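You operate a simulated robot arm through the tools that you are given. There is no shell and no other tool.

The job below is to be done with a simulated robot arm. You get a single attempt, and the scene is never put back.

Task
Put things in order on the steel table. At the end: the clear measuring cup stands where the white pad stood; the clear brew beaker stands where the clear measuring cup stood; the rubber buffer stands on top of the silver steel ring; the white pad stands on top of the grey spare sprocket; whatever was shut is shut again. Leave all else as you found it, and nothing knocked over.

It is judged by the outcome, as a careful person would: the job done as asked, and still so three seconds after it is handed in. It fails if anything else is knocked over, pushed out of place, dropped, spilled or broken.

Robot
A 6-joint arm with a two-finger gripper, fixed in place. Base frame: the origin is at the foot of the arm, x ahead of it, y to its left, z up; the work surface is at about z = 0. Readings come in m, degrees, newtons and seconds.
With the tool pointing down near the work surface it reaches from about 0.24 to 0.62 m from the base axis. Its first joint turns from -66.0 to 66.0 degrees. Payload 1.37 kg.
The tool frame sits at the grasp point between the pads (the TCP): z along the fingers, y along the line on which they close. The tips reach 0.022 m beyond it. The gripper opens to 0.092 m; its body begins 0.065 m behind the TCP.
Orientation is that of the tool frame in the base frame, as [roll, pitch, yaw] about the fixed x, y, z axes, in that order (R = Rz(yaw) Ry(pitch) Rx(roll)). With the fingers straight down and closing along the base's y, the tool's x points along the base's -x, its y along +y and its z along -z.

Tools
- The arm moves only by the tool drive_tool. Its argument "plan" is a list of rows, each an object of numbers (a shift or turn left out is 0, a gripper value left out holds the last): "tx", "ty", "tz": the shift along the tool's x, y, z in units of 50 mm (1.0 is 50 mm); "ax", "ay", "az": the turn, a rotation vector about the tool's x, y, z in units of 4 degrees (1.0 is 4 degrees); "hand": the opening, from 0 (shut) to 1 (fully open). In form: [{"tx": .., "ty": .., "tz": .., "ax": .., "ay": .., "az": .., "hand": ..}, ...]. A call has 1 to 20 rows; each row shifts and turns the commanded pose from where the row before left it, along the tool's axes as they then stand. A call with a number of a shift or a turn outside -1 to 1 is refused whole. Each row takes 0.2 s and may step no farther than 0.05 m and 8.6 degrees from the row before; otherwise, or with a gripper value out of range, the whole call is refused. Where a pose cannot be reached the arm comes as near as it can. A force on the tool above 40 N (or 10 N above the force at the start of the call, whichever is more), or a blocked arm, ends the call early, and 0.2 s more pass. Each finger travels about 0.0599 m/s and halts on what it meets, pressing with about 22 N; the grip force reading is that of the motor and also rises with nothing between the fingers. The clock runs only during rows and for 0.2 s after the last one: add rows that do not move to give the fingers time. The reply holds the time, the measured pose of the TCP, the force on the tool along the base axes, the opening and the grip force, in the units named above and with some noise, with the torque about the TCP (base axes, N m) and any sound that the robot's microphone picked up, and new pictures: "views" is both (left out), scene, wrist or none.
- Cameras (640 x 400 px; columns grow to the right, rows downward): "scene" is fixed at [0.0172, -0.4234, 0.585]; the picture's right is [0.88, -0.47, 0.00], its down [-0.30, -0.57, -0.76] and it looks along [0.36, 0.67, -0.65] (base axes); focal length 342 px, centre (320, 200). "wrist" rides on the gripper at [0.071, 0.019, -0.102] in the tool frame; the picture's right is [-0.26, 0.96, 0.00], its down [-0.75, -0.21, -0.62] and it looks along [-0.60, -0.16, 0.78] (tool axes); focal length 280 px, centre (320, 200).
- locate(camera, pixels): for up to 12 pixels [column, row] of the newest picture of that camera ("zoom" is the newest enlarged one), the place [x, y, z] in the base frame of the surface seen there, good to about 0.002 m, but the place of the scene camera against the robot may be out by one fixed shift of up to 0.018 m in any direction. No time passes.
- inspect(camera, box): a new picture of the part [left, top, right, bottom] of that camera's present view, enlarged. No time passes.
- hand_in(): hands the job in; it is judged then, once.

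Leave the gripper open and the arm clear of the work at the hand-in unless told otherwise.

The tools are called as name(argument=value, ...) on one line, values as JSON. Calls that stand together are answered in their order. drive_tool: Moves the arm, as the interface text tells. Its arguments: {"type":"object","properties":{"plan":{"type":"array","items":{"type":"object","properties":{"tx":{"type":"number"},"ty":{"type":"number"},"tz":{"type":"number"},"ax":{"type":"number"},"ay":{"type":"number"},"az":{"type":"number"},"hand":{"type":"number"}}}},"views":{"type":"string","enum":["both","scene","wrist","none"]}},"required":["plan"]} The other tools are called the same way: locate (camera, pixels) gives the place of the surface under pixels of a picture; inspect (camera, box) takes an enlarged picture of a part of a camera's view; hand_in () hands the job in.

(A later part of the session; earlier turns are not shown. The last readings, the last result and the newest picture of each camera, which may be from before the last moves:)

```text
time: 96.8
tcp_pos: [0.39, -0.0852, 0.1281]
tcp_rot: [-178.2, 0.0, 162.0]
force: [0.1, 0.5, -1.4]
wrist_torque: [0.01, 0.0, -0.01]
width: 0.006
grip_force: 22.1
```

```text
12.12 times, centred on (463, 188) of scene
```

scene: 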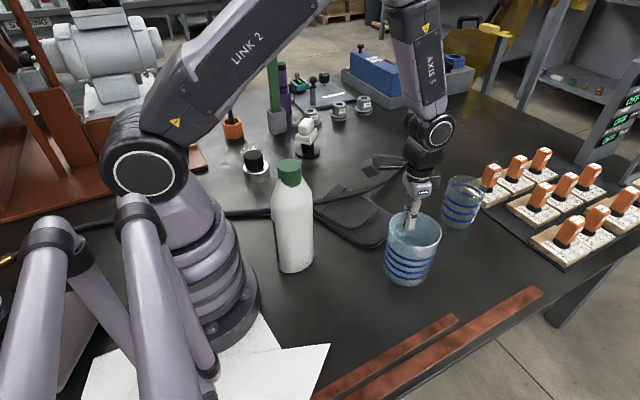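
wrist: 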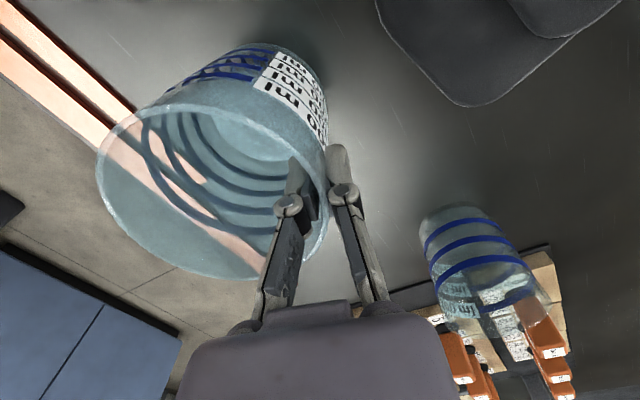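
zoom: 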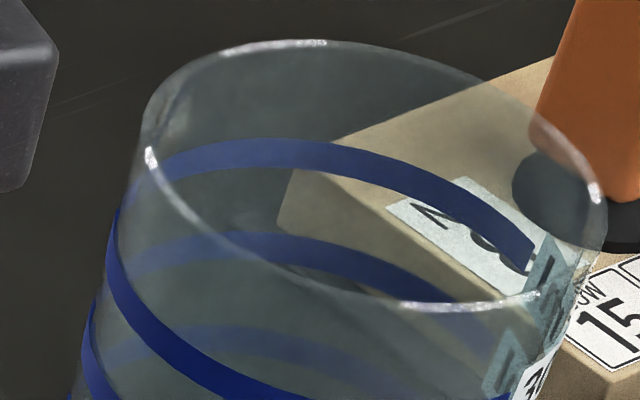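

Cup 2's centre in the hand works out ≈ 10 mm toward the base and 43 mm sideways from the TCP. I'll carry it smoothly to where cup 1 stood (centre ≈ (0.251, −0.182)), still 3 cm up, then check.

drive_tool(plan=[{"tx": 0.093, "ty": -0.092, "hand": 0}, {"tx": 0.222, "ty": -0.22}, {"tx": 0.37, "ty": -0.366}, {"tx": 0.481, "ty": -0.476}, {"tx": 0.37, "ty": -0.366}, {"tx": 0.222, "ty": -0.22}, {"tx": 0.093, "ty": -0.092}, {}, {}], views="both")

inspect(camera="scene", box=[330, 220, 430, 350])

inspect(camera="wrist", box=[60, 20, 380, 300])

```text
time: 98.8
tcp_pos: [0.2736, -0.144, 0.1319]
tcp_rot: [-178.3, 0.0, 161.9]
force: [0.0, 0.2, -0.8]
wrist_torque: [0.03, 0.0, 0.02]
width: 0.0063
grip_force: 21.4
```

scene: 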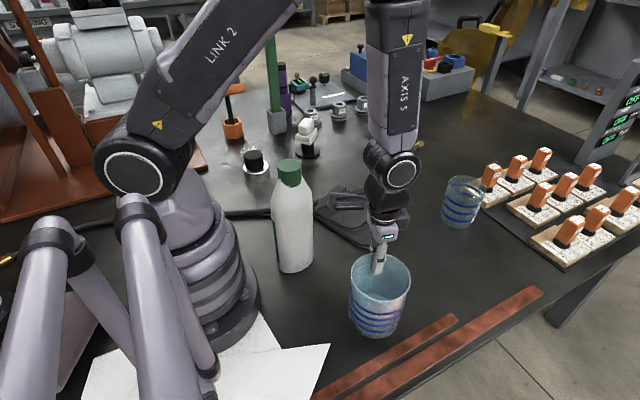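
wrist: 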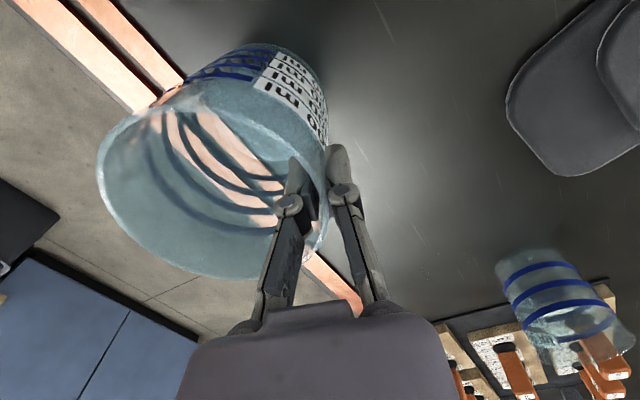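

```text
3.08 times, centred on (380, 285) of scene
```

zoom: 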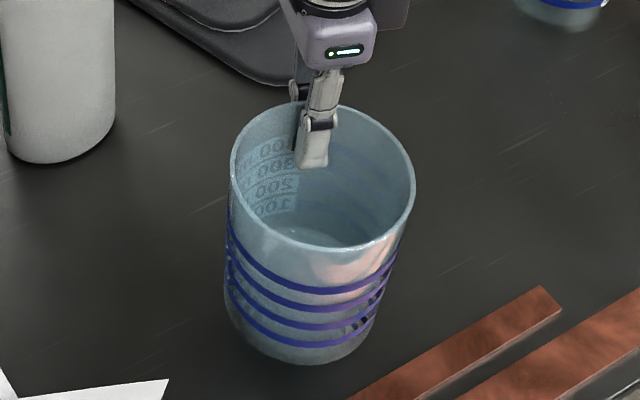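

```text
1.43 times, centred on (220, 160) of wrist
```

zoom: 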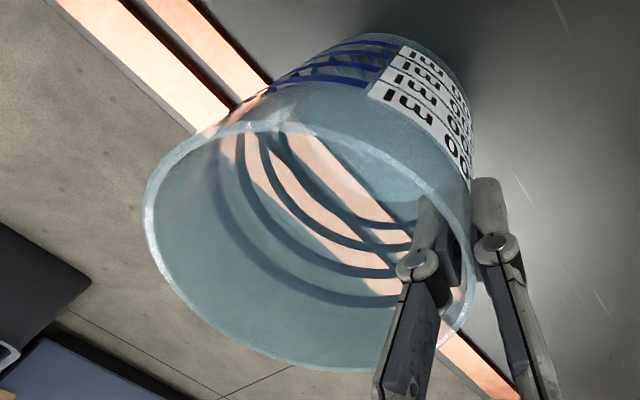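

The cup hangs level over the spot. Lowering smoothly to just above the table (TCP z ≈ 0.102).

drive_tool(plan=[{"tz": 0.08, "hand": 0}, {"tz": 0.14}, {"tz": 0.16}, {"tz": 0.14}, {"tz": 0.07}, {}], views="scene")

inspect(camera="scene", box=[320, 240, 440, 370])

```text
time: 100.2
tcp_pos: [0.2743, -0.1442, 0.1015]
tcp_rot: [-178.4, 0.0, 161.8]
force: [-0.1, 0.1, -1.3]
wrist_torque: [0.0, 0.02, -0.04]
width: 0.006
grip_force: 22.1
```

scene: 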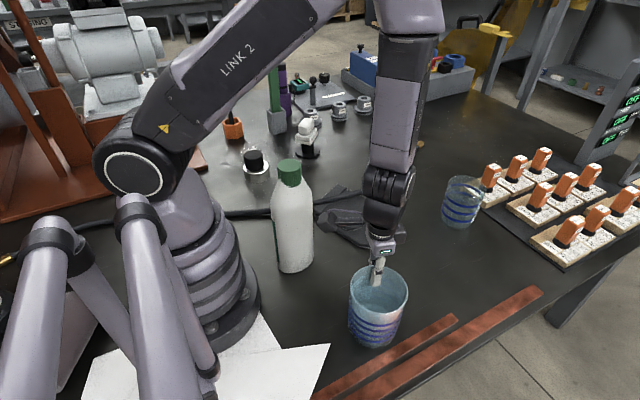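

```text
3.08 times, centred on (380, 305) of scene
```

zoom: 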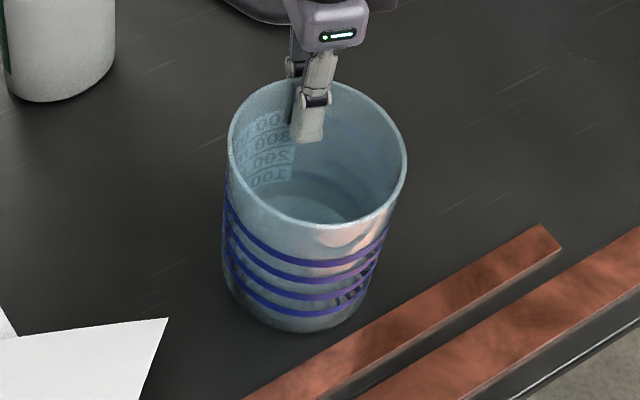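

The cup's base outline is within ≈ 3 mm of where cup 1's base stood, and clear of the copper bar. Lowering the last millimetres.

drive_tool(plan=[{"tz": 0.03, "hand": 0}, {"tz": 0.02}, {"tz": 0.01}, {}], views="none")

```text
time: 101.2
tcp_pos: [0.2742, -0.1433, 0.0982]
tcp_rot: [-178.4, 0.0, 161.9]
force: [0.6, -0.4, -1.1]
wrist_torque: [-0.01, -0.01, 0.03]
width: 0.006
grip_force: 21.8
```

drive_tool(plan=[{"tz": 0.02, "hand": 0}, {"tz": 0.01}, {}], views="none")

```text
time: 102.0
tcp_pos: [0.2749, -0.1452, 0.0965]
tcp_rot: [-178.4, 0.0, 162.0]
force: [0.8, 7.3, 19.0]
wrist_torque: [0.11, -0.09, -0.04]
width: 0.006
grip_force: 21.5
```

Contact. Easing off and opening gradually to free the wall.

drive_tool(plan=[{"tz": -0.01, "hand": 0}, {"hand": 0.1}, {"hand": 0.2}, {"hand": 0.35}, {"hand": 0.5}, {"hand": 0.6}, {}], views="both")

inspect(camera="scene", box=[320, 240, 440, 370])

```text
time: 103.6
tcp_pos: [0.2732, -0.1443, 0.097]
tcp_rot: [-178.4, 0.0, 161.9]
force: [0.9, 0.3, -0.1]
wrist_torque: [-0.03, -0.03, -0.01]
width: 0.0552
grip_force: 0.1
```

scene: 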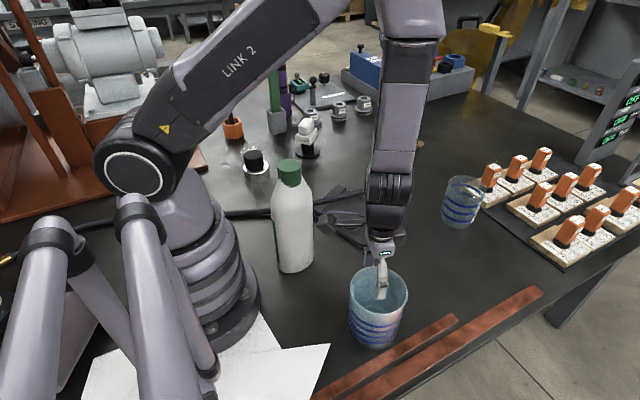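
wrist: 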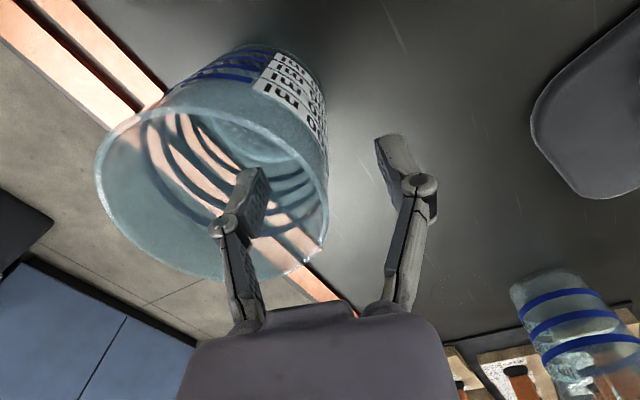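

```text
3.08 times, centred on (380, 305) of scene
```

zoom: 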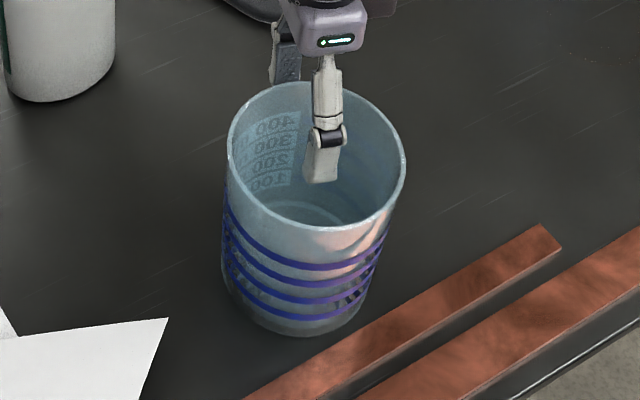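

Cup 2 stands upright and free. Rising straight out and levelling the tool.

drive_tool(plan=[{"tz": -0.3, "hand": 0.6}, {"tz": -0.5}, {"tz": -0.6}, {"tz": -0.6}, {"tz": -0.6}, {"ax": -0.42}, {}], views="both")

```text
time: 105.2
tcp_pos: [0.2762, -0.1429, 0.2143]
tcp_rot: [180.0, 0.0, 162.1]
force: [0.5, 0.3, 0.2]
wrist_torque: [0.0, -0.01, -0.03]
width: 0.0552
grip_force: 0.1
out of reach, approached as far as the arm can: row 1, 2
```

scene: 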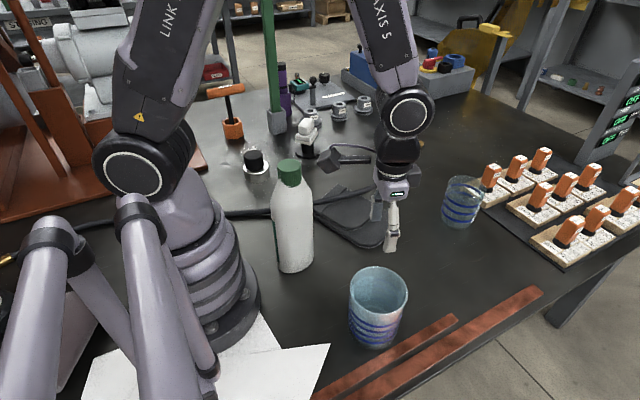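
wrist: 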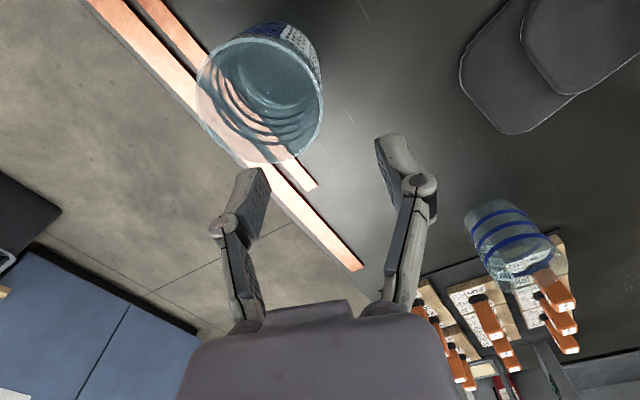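

All four placements are in. Before handing in, I want a closer look into cup 1 (now at the pad's old place) to double-check which vessel is which.

drive_tool(plan=[{"tz": -0.1, "hand": 1}, {"tx": -0.625, "ty": 0.494, "tz": -0.1}, {"tx": -0.625, "ty": 0.494, "tz": -0.1}, {"tx": -0.625, "ty": 0.494, "tz": -0.1}, {"tx": -0.625, "ty": 0.494, "tz": -0.1}, {"tx": -0.625, "ty": 0.494, "tz": -0.1}, {"tx": -0.625, "ty": 0.494, "tz": -0.1}, {"az": -0.875}, {"az": -0.875}, {"az": -0.875}, {"az": -0.875}, {}], views="both")

inspect(camera="wrist", box=[260, 60, 400, 200])

```text
time: 107.8
tcp_pos: [0.4985, -0.0606, 0.2485]
tcp_rot: [-180.0, 0.0, 176.0]
force: [-0.1, -0.6, -0.3]
wrist_torque: [-0.02, 0.02, -0.01]
width: 0.092
grip_force: 0.1
```

scene: 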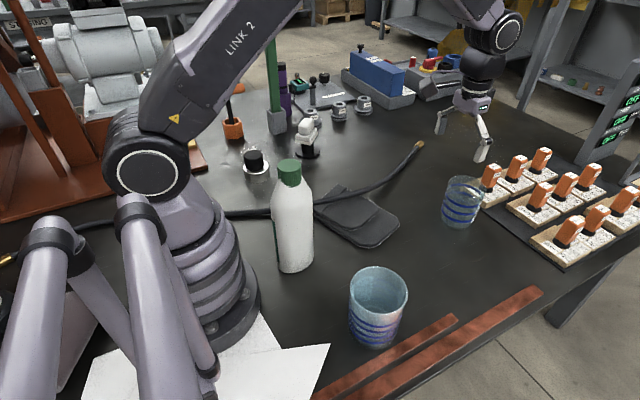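
wrist: 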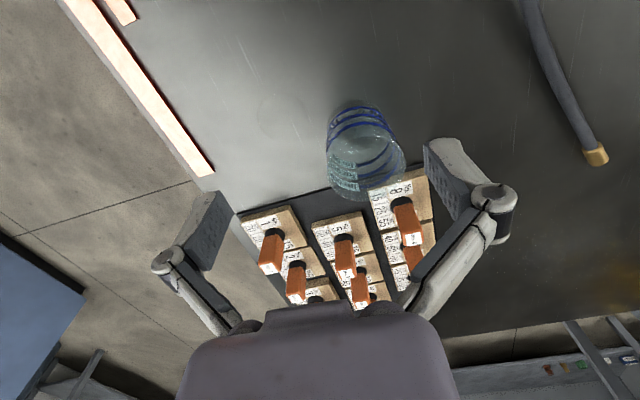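

```text
2.86 times, centred on (330, 130) of wrist
```

zoom: 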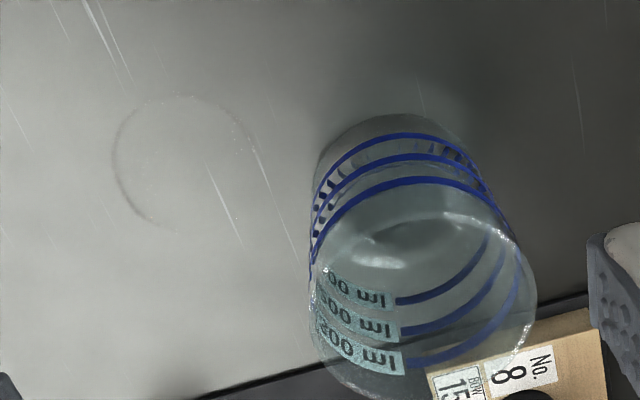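

Zooming closer into cup 1 at (365,150), and cup 2 at its new place in the scene view.

inspect(camera="wrist", box=[320, 95, 410, 205])

inspect(camera="wrist", box=[325, 100, 385, 150])

inspect(camera="scene", box=[435, 170, 490, 232])

inspect(camera="scene", box=[340, 258, 420, 355])

```text
3.64 times, centred on (365, 150) of wrist
```

zoom: 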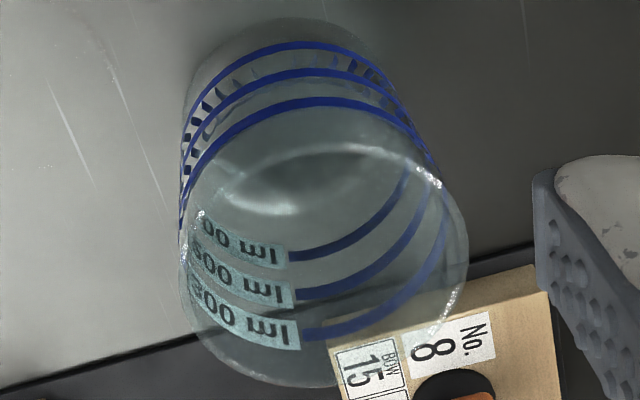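

```text
8.00 times, centred on (355, 125) of wrist
```

zoom: 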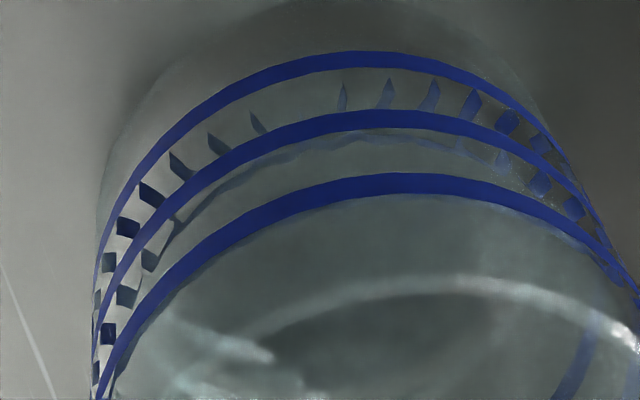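

```text
6.45 times, centred on (462, 201) of scene
```

zoom: 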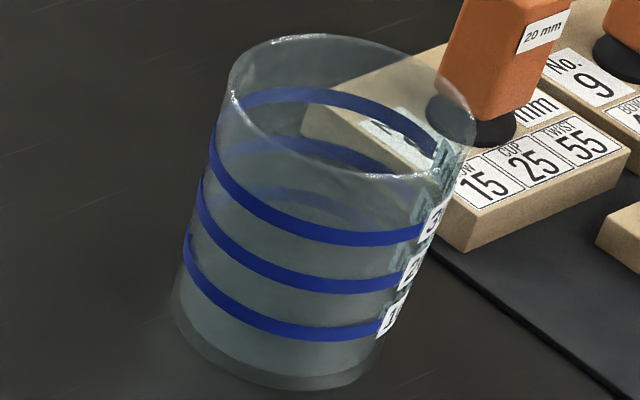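

```text
4.12 times, centred on (380, 306) of scene
```

zoom: 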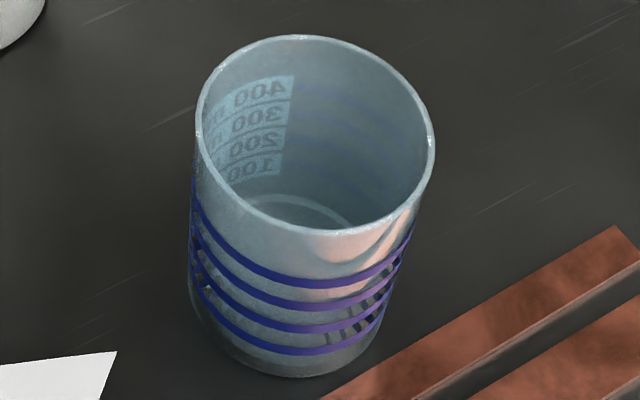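

Nothing new inside cup 1. There is a labelled plate with a small teal display at the back; I'll read that and other labels in case they mention these vessels.

inspect(camera="scene", box=[285, 65, 355, 112])

inspect(camera="scene", box=[318, 92, 348, 106])

inspect(camera="scene", box=[345, 45, 475, 105])

inspect(camera="scene", box=[200, 75, 250, 140])

inspect(camera="scene", box=[0, 0, 120, 110])

inspect(camera="scene", box=[530, 50, 640, 110])

```text
8.51 times, centred on (320, 88) of scene
```

zoom: 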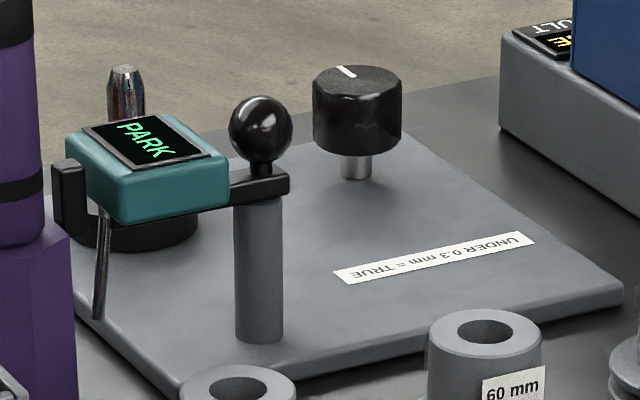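

```text
16.00 times, centred on (333, 99) of scene
```

zoom: 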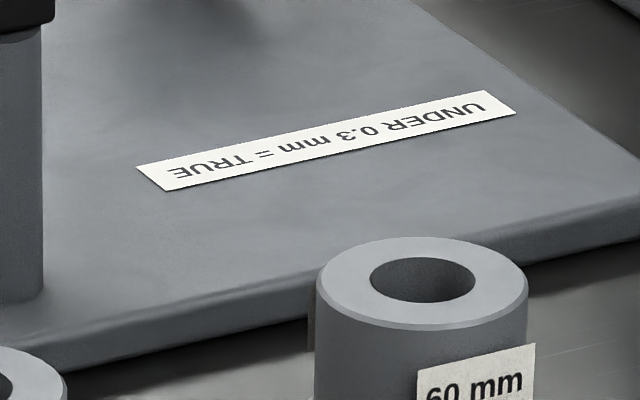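

```text
4.92 times, centred on (410, 75) of scene
```

zoom: 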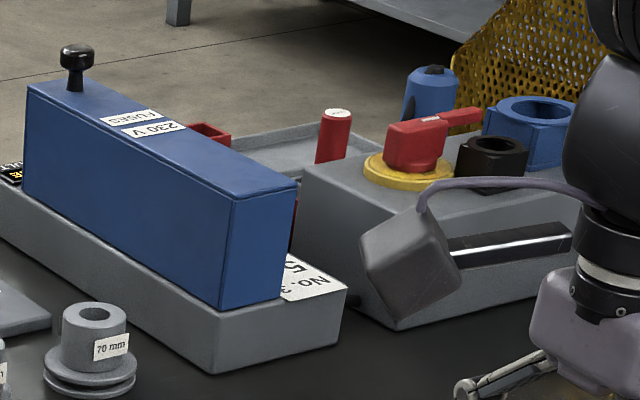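

```text
6.15 times, centred on (225, 108) of scene
```

zoom: 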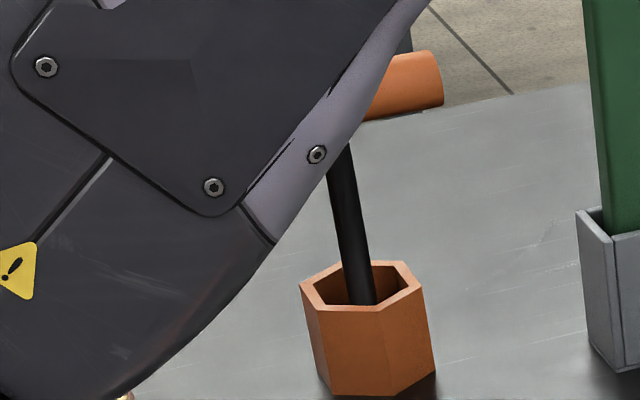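

```text
3.64 times, centred on (60, 55) of scene
```

zoom: 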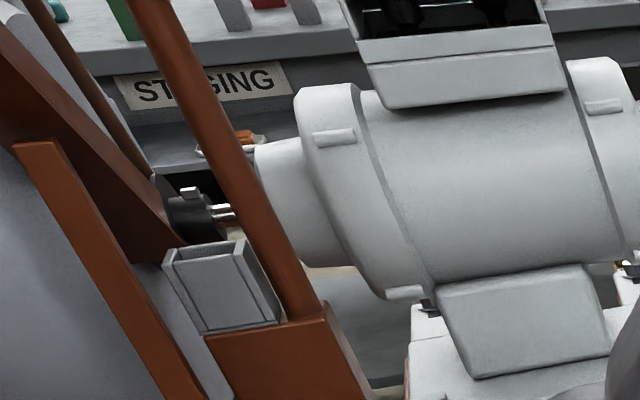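

```text
5.82 times, centred on (585, 80) of scene
```

zoom: 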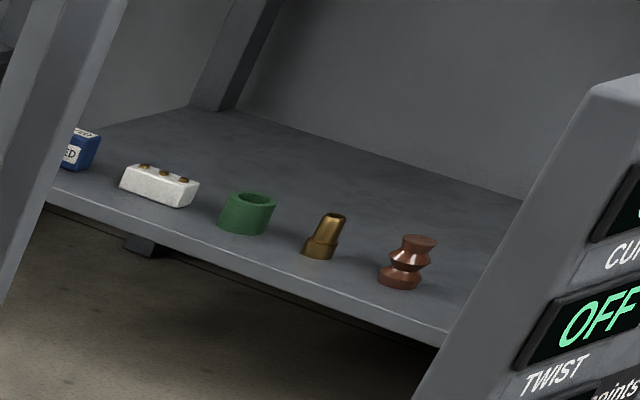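

No label settles it further; I keep my reading (300 ml = measuring cup, 400 ml = brew beaker). I'll retreat to near the starting pose, gripper open, and check the whole bench once more.

drive_tool(plan=[{"tx": 0.84, "ty": 0.2, "tz": -0.2, "hand": 1}, {"tx": 0.84, "ty": 0.2, "tz": -0.2}, {"tx": 0.84, "ty": 0.2, "tz": -0.2}, {}, {}], views="both")

inspect(camera="scene", box=[220, 90, 360, 200])

inspect(camera="scene", box=[330, 160, 540, 360])

```text
time: 109.0
tcp_pos: [0.3735, -0.0221, 0.2761]
tcp_rot: [-180.0, 0.0, 176.1]
force: [0.2, 1.2, -0.3]
wrist_torque: [0.0, 0.01, 0.02]
width: 0.0918
grip_force: 0.1
```

scene: 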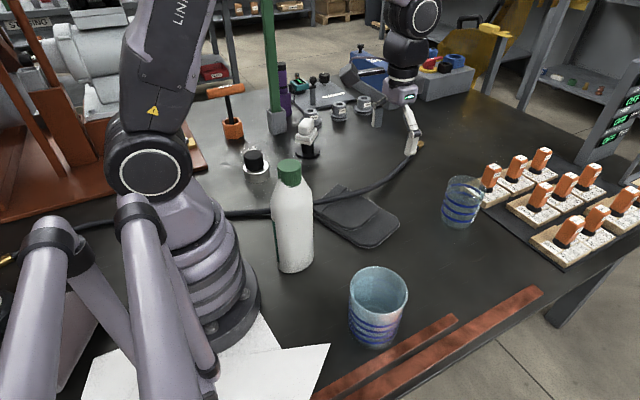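
wrist: 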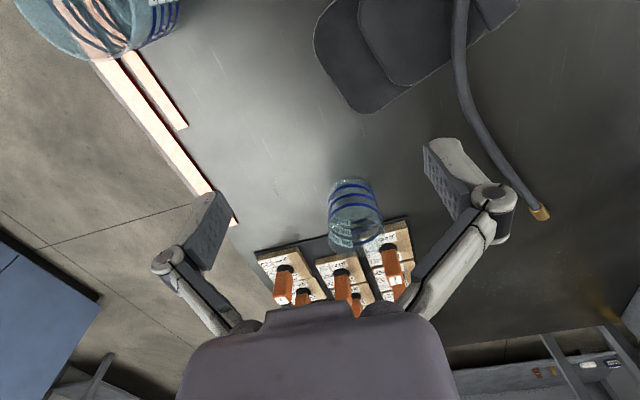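

```text
3.64 times, centred on (290, 145) of scene
```

zoom: 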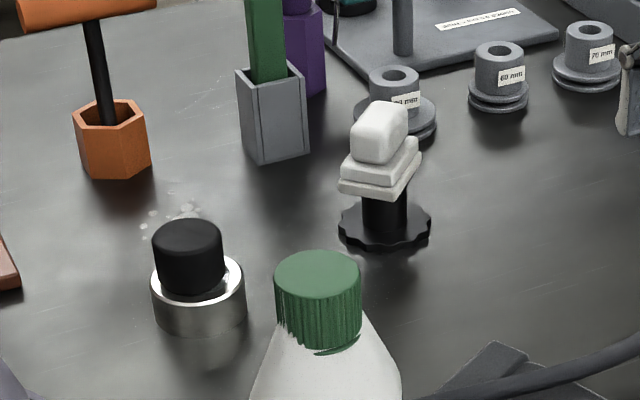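

```text
2.00 times, centred on (435, 260) of scene
```

zoom: 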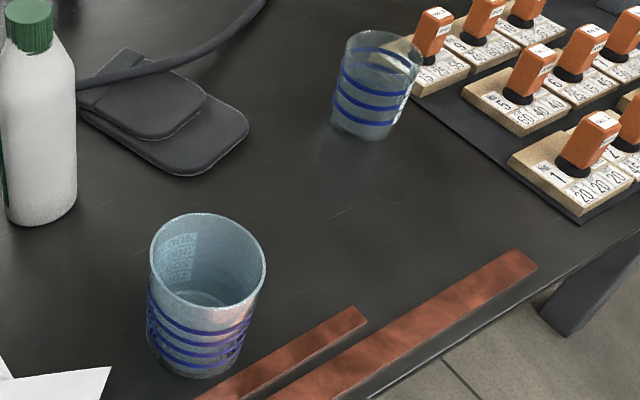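

Everything stands as intended. One more check on the vessels' contents: I'll probe points inside both cups through the scene camera to see whether any surface (liquid) sits above the floor.

locate(camera="scene", pixels=[[455, 188], [460, 188], [465, 188], [470, 190], [458, 192], [463, 193], [468, 195], [455, 195], [460, 198], [465, 200], [452, 200], [470, 185]])

locate(camera="scene", pixels=[[456, 190], [461, 190], [466, 190], [457, 202], [462, 204], [454, 206], [459, 209], [464, 210], [458, 214], [453, 216], [460, 217], [466, 206]])

locate(camera="scene", pixels=[[370, 290], [375, 290], [380, 290], [372, 296], [378, 297], [384, 298], [370, 303], [376, 305], [382, 306], [374, 310], [380, 308], [386, 303]])

```text
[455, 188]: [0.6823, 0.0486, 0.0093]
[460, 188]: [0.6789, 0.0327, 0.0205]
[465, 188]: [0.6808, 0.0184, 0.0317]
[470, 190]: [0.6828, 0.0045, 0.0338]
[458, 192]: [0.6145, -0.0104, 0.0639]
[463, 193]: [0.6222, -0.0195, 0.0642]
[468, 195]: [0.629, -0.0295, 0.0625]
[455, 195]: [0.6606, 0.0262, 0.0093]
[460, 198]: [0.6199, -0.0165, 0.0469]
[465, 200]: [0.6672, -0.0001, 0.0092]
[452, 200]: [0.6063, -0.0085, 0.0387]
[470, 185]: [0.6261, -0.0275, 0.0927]
```

```text
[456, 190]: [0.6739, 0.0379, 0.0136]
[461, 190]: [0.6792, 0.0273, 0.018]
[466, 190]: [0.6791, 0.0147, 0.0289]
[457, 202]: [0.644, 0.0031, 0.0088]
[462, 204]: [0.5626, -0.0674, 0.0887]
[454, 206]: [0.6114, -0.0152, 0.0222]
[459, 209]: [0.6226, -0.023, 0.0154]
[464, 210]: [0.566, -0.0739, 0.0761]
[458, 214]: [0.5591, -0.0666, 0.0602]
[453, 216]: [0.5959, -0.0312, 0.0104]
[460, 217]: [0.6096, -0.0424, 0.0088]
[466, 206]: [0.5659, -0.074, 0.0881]
```

```text
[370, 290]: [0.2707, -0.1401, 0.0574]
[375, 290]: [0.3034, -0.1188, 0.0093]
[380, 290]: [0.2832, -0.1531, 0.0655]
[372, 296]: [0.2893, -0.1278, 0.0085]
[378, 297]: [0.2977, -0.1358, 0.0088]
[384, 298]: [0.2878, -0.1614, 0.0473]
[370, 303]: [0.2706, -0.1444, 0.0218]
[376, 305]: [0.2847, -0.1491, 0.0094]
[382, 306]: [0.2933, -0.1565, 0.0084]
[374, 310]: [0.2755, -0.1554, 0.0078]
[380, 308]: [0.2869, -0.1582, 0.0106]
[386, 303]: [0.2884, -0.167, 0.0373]
```

I see no liquid surface in either. I want to compare the two shapes more exactly (taper, base), so I'll zoom in on the rims and bases in the scene view.

inspect(camera="scene", box=[340, 315, 420, 355])

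inspect(camera="scene", box=[340, 260, 420, 310])

inspect(camera="scene", box=[435, 200, 495, 235])

inspect(camera="scene", box=[435, 172, 495, 207])

```text
8.00 times, centred on (380, 335) of scene
```

zoom: 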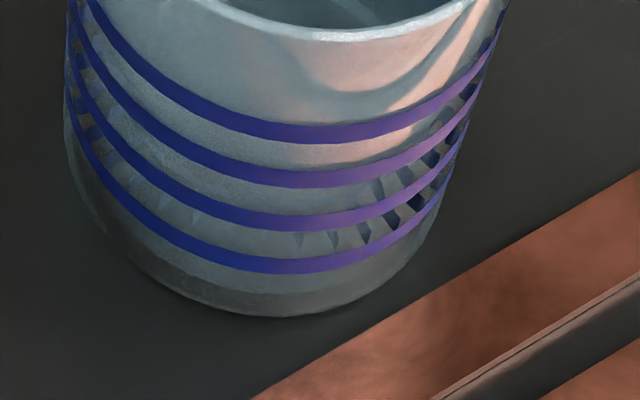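

```text
8.00 times, centred on (380, 285) of scene
```

zoom: 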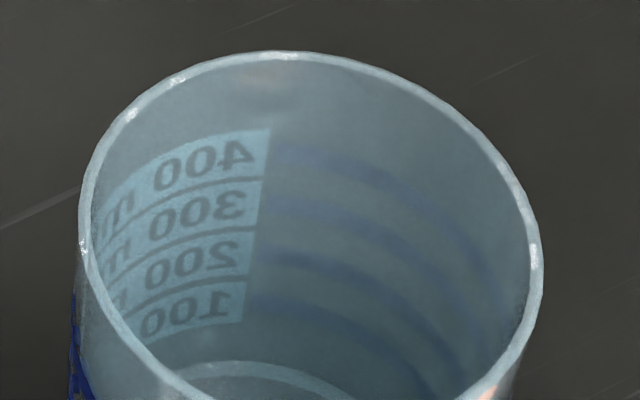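

```text
10.67 times, centred on (465, 218) of scene
```

zoom: 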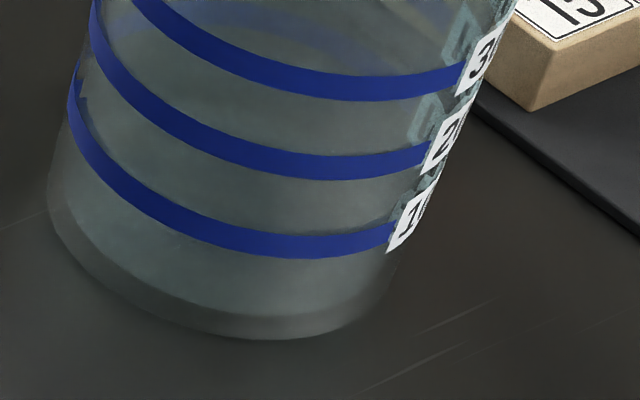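

```text
10.67 times, centred on (465, 190) of scene
```

zoom: 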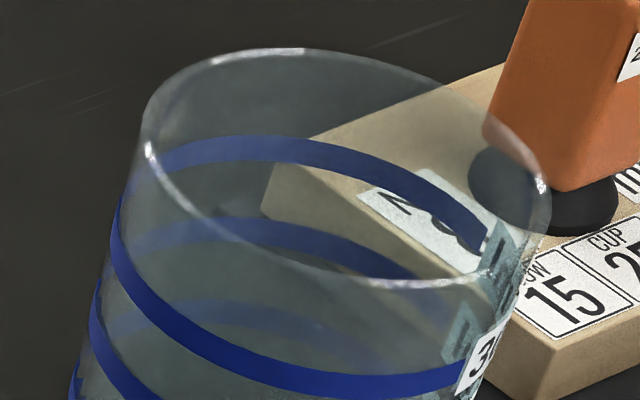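

Weighing the evidence again: for the same shape scaled 0.9×, the masses (0.21 kg small, 0.11 kg large) fit the small one being glass and the large one plastic. That matches their looks: the small is glossy and fully clear, the large is frosted plastic with a long ml scale. A plastic graduated vessel is the natural "measuring cup" and a glass one the natural "brew beaker". I now judge that reading the more likely, so I'll swap them: the glass beaker goes to cup 2's old spot (≈ (0.3775, −0.129)), and the plastic cup to the pad's place. First, back above the glass one.

drive_tool(plan=[{"tx": -0.862, "ty": -0.03, "hand": 1}, {"tx": -0.862, "ty": -0.03}, {"tx": -0.862, "ty": -0.03}, {"tx": -0.862, "ty": -0.03}, {"tx": -0.862, "ty": -0.03}, {"tz": 0.5}, {"tz": 0.5}, {"tz": 0.5}, {}, {}], views="both")

inspect(camera="wrist", box=[250, 20, 400, 170])

```text
time: 111.2
tcp_pos: [0.5893, -0.0453, 0.2016]
tcp_rot: [180.0, -0.1, 176.0]
force: [-0.1, -0.2, 0.0]
wrist_torque: [0.0, 0.02, -0.02]
width: 0.092
grip_force: 0.0
```

scene: 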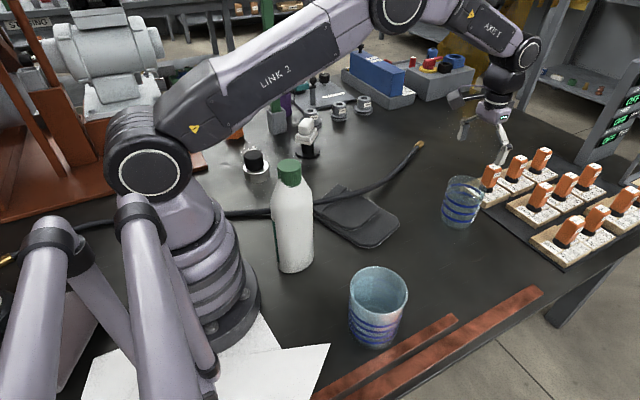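
wrist: 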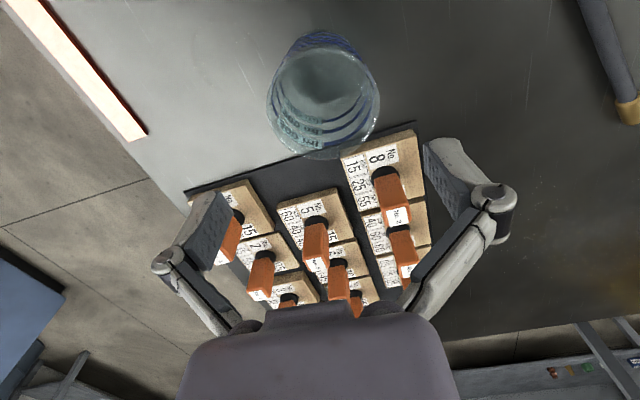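

```text
2.67 times, centred on (325, 95) of wrist
```

zoom: 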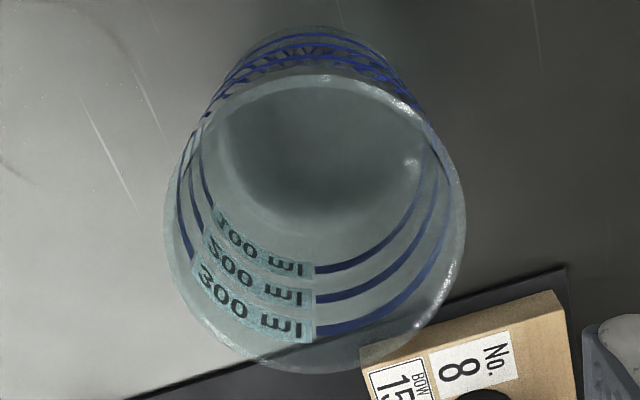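

The glass cup is centred to ≈ 2 mm; I shift by that and descend around it to z ≈ 0.071.

drive_tool(plan=[{"ty": 0.04, "tx": -0.03, "hand": 1}, {"tz": 0.43}, {"tz": 0.43}, {"tz": 0.43}, {}], views="wrist")

inspect(camera="wrist", box=[200, 60, 480, 240])

```text
time: 112.4
tcp_pos: [0.5916, -0.0435, 0.1373]
tcp_rot: [180.0, 0.0, 175.9]
force: [-0.5, 0.3, 0.2]
wrist_torque: [-0.02, -0.04, 0.01]
width: 0.0918
grip_force: 0.1
```

wrist: 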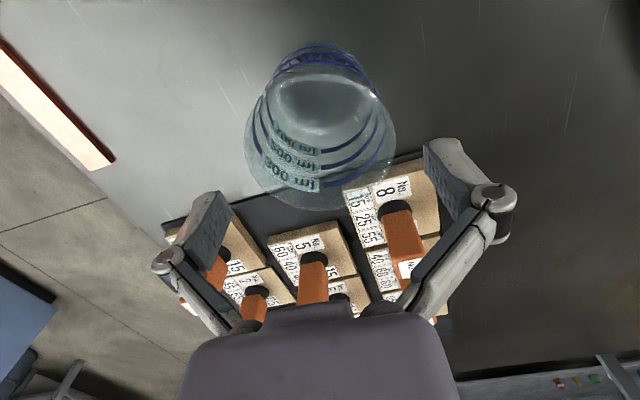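

```text
2.22 times, centred on (340, 150) of wrist
```

zoom: 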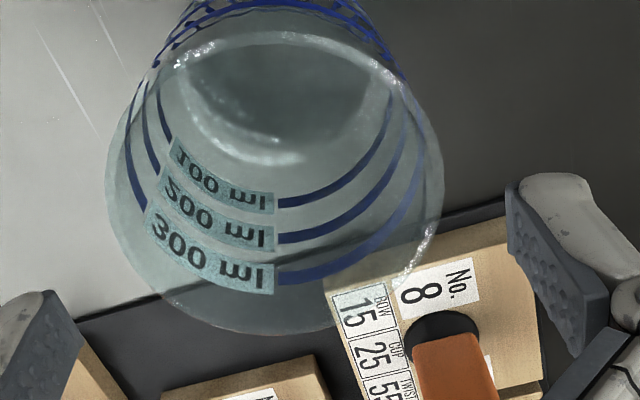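

Centred (rim centre at column ≈ 320). Continuing down and closing gently.

drive_tool(plan=[{"tz": 0.33, "hand": 1}, {"tz": 0.33}, {"tz": 0.33}, {"tz": 0.33}, {}, {"hand": 0.88}, {"hand": 0.85}, {"hand": 0.8}, {"hand": 0.75}, {"hand": 0.7}, {}], views="both")

```text
time: 114.8
tcp_pos: [0.5902, -0.0422, 0.0728]
tcp_rot: [-180.0, 0.0, 175.9]
force: [0.2, -1.1, 3.5]
wrist_torque: [-0.02, -0.04, 0.0]
width: 0.0795
grip_force: 21.9
```

scene: 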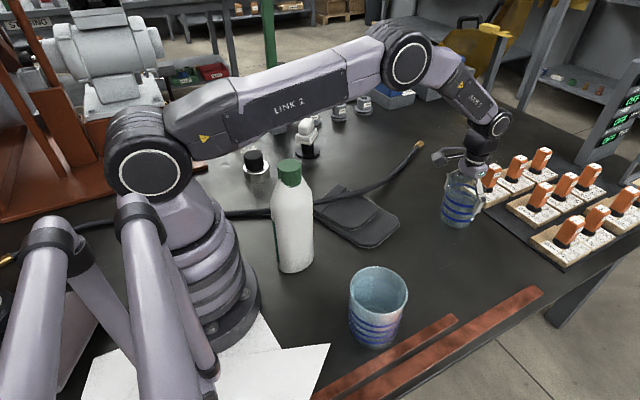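
wrist: 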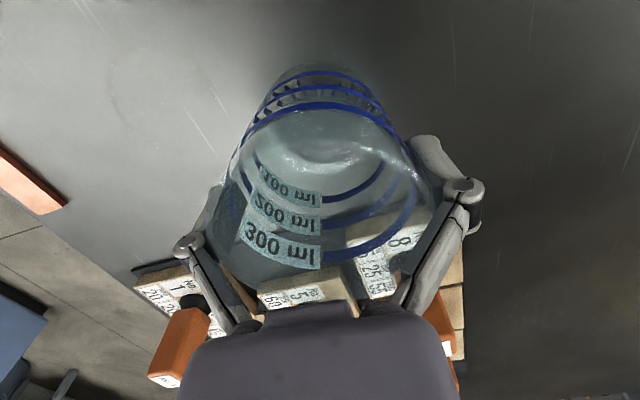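

Gripped. Lifting 5 cm, then carrying it smoothly to cup 2's original spot.

drive_tool(plan=[{"tz": -0.1}, {"tz": -0.25}, {"tz": -0.35}, {"tz": -0.25}, {"tz": -0.1}, {}], views="none")

drive_tool(plan=[{"tx": 0.135, "ty": -0.066}, {"tx": 0.314, "ty": -0.154}, {"tx": 0.449, "ty": -0.22}, {"tx": 0.494, "ty": -0.242}, {"tx": 0.494, "ty": -0.242}, {"tx": 0.494, "ty": -0.242}, {"tx": 0.494, "ty": -0.242}, {"tx": 0.449, "ty": -0.22}, {"tx": 0.359, "ty": -0.176}, {"tx": 0.225, "ty": -0.11}, {"tx": 0.135, "ty": -0.066}, {"tx": 0.067, "ty": -0.033}, {"az": 0.5}, {"az": 1}, {"az": 1}, {"az": 1}, {}], views="both")

inspect(camera="scene", box=[340, 190, 470, 350])

```text
time: 116.2
tcp_pos: [0.5898, -0.0429, 0.1242]
tcp_rot: [179.9, 0.0, 175.9]
force: [0.0, 0.6, -1.9]
wrist_torque: [0.02, -0.02, -0.03]
width: 0.0792
grip_force: 21.4
```

```text
time: 119.8
tcp_pos: [0.3795, -0.1292, 0.1244]
tcp_rot: [-180.0, 0.0, 161.9]
force: [0.9, 0.8, -2.5]
wrist_torque: [-0.02, 0.01, 0.01]
width: 0.0792
grip_force: 22.0
```

scene: 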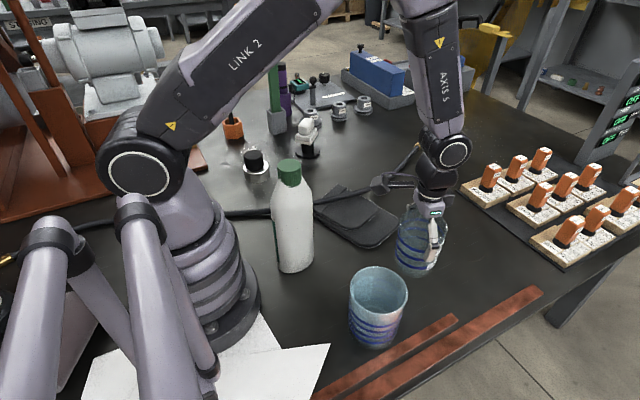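
wrist: 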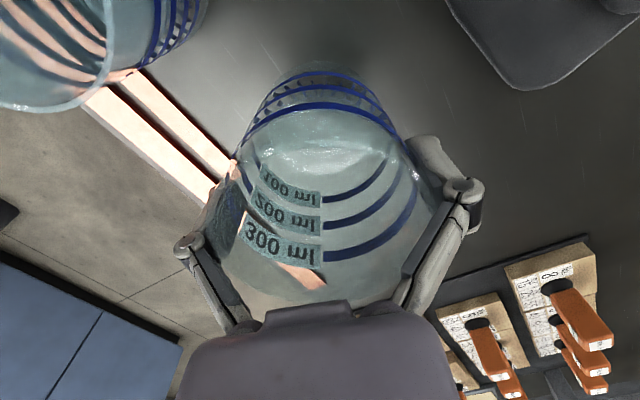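

```text
2.50 times, centred on (405, 270) of scene
```

zoom: 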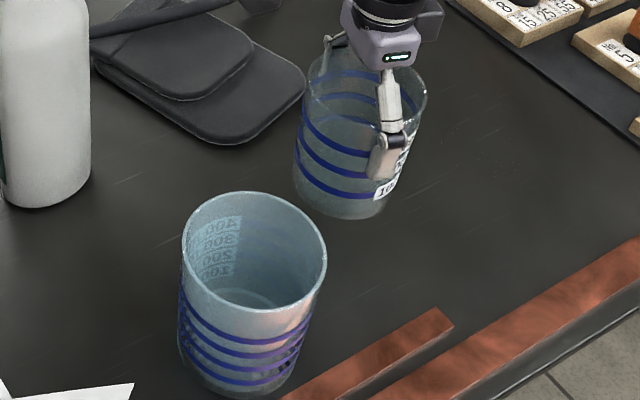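

Over the spot, level. Lowering to just above the table.

drive_tool(plan=[{"tz": 0.15}, {"tz": 0.25}, {"tz": 0.25}, {"tz": 0.18}, {"tz": 0.1}, {"tz": 0.04}, {}], views="none")

drive_tool(plan=[{"tz": 0.03}, {"tz": 0.02}, {}], views="none")

```text
time: 121.4
tcp_pos: [0.3776, -0.1283, 0.0759]
tcp_rot: [180.0, 0.0, 162.0]
force: [1.3, 0.0, -1.4]
wrist_torque: [0.01, -0.01, -0.02]
width: 0.0793
grip_force: 21.8
```

```text
time: 122.2
tcp_pos: [0.3785, -0.1284, 0.0736]
tcp_rot: [180.0, 0.0, 162.0]
force: [-0.9, 0.5, -1.5]
wrist_torque: [-0.03, 0.01, 0.01]
width: 0.0792
grip_force: 22.6
```

No contact yet; two more millimetre steps.

drive_tool(plan=[{"tz": 0.02}, {"tz": 0.015}, {}], views="none")

```text
time: 123.0
tcp_pos: [0.3787, -0.129, 0.0715]
tcp_rot: [180.0, 0.1, 162.0]
force: [-0.7, 4.3, 11.0]
wrist_torque: [0.07, -0.06, 0.04]
width: 0.0794
grip_force: 21.9
```

Contact (≈ 11 N). Easing and opening slowly, then rising.

drive_tool(plan=[{"tz": -0.01}, {"hand": 0.88}, {"hand": 0.92}, {"hand": 0.96}, {"hand": 1.0}, {"hand": 1.0}, {}], views="both")

```text
time: 124.6
tcp_pos: [0.3786, -0.1287, 0.0722]
tcp_rot: [-180.0, 0.0, 162.0]
force: [0.0, 0.8, -0.8]
wrist_torque: [0.0, 0.02, 0.0]
width: 0.0918
grip_force: 0.1
```

scene: 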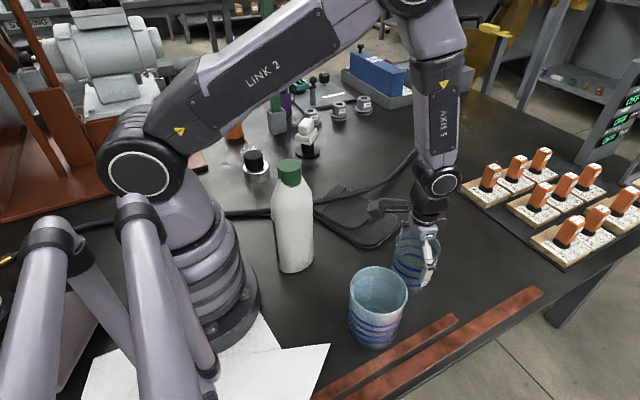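
wrist: 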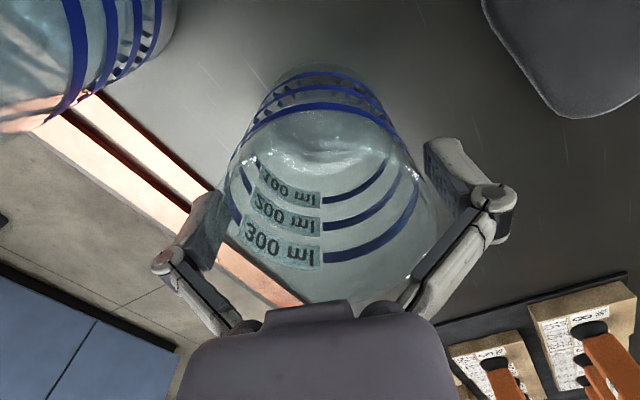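

The glass beaker stands free at cup 2's original spot. Rising, then moving over to the plastic cup's wall at the same pose where I released it.

drive_tool(plan=[{"tz": -0.2, "hand": 1}, {"tz": -0.4}, {"tz": -0.6}, {"tz": -0.7}, {"tz": -0.68}, {"tx": 0.63, "ty": -0.314, "hand": 0.6}, {"tx": 0.63, "ty": -0.314}, {"tx": 0.63, "ty": -0.314}, {"tz": 0.3}, {"tz": 0.3}, {}, {}], views="both")

inspect(camera="wrist", box=[165, 35, 345, 215])

inspect(camera="scene", box=[330, 190, 460, 360])

```text
time: 127.2
tcp_pos: [0.2739, -0.144, 0.1712]
tcp_rot: [180.0, -0.1, 162.1]
force: [-0.4, 0.6, 0.0]
wrist_torque: [0.02, -0.01, -0.01]
width: 0.0551
grip_force: 0.1
```

scene: 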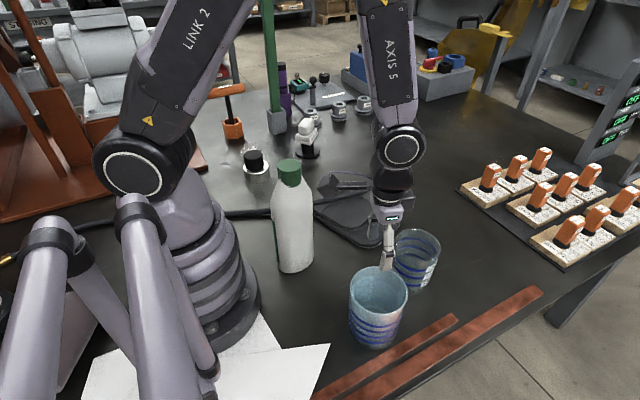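
wrist: 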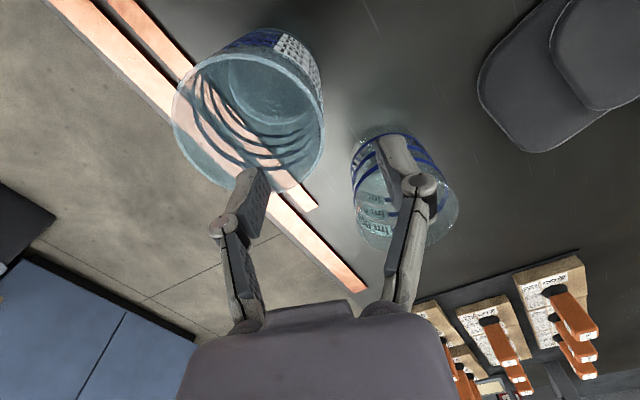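

```text
2.22 times, centred on (255, 125) of wrist
```

zoom: 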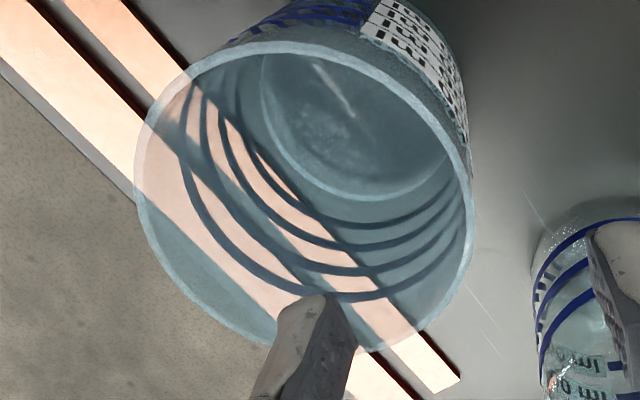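

```text
2.35 times, centred on (395, 275) of scene
```

zoom: 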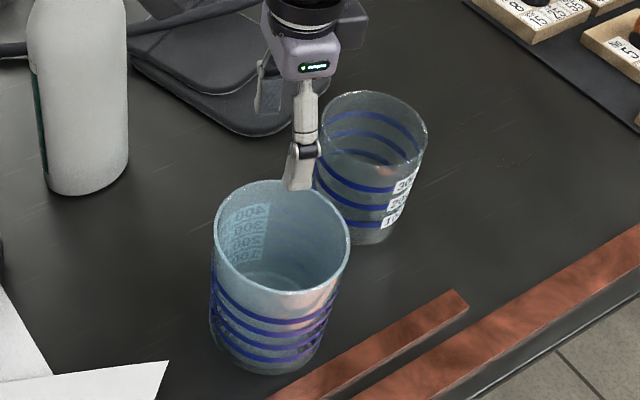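

The plastic cup hasn't moved. I'll shift 7 mm toward the base for a more centred pinch, descend to z ≈ 0.098 and add the 1.7° tilt, then check.

drive_tool(plan=[{"tx": 0.14, "ty": 0.025, "hand": 0.6}, {"tz": 0.3}, {"tz": 0.3}, {"tz": 0.3}, {"tz": 0.3}, {"tz": 0.26}, {"ax": 0.42}, {}], views="both")

inspect(camera="wrist", box=[220, 130, 440, 270])

inspect(camera="scene", box=[330, 190, 460, 360])

```text
time: 129.0
tcp_pos: [0.268, -0.1415, 0.0986]
tcp_rot: [-179.6, 0.2, 162.0]
force: [0.3, 0.1, 0.6]
wrist_torque: [0.03, 0.02, 0.0]
width: 0.0552
grip_force: 0.0
```

scene: 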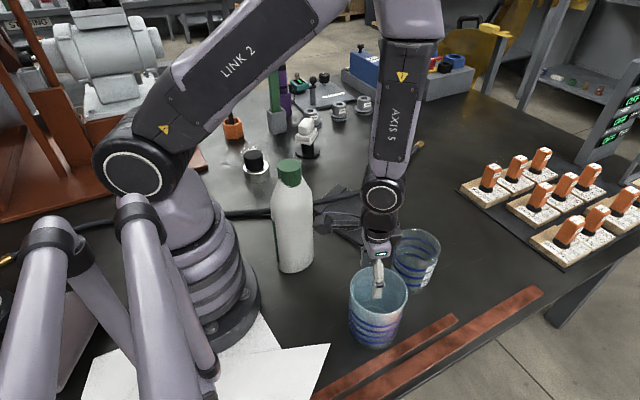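
wrist: 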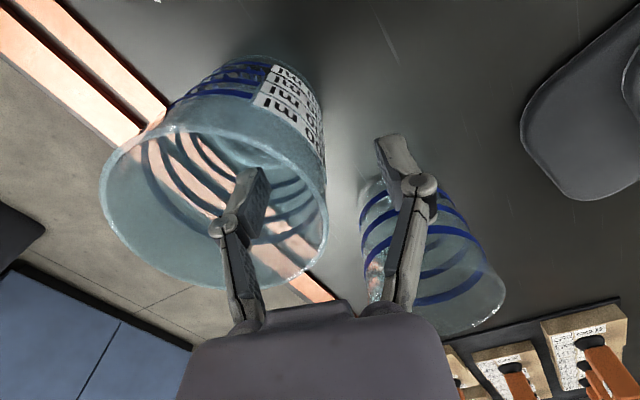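

```text
2.86 times, centred on (330, 200) of wrist
```

zoom: 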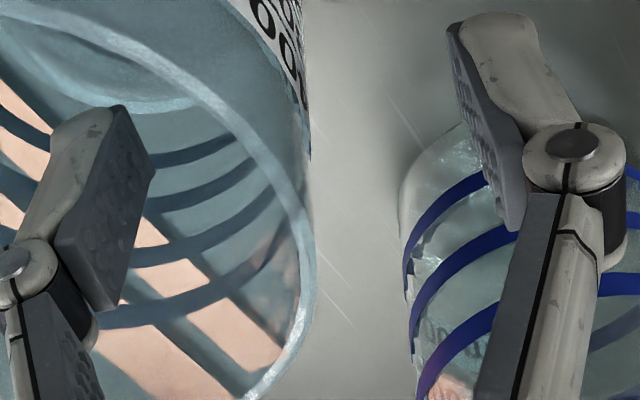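

```text
2.35 times, centred on (395, 275) of scene
```

zoom: 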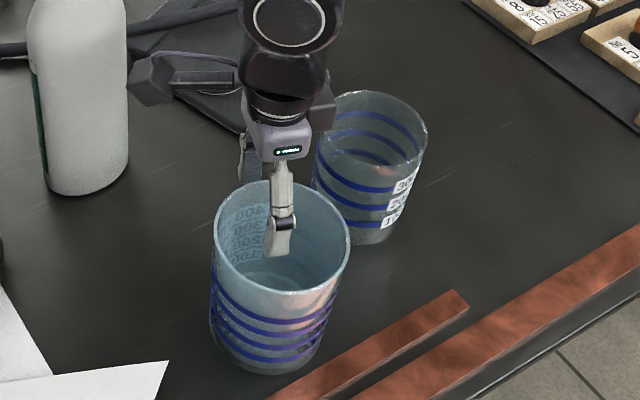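

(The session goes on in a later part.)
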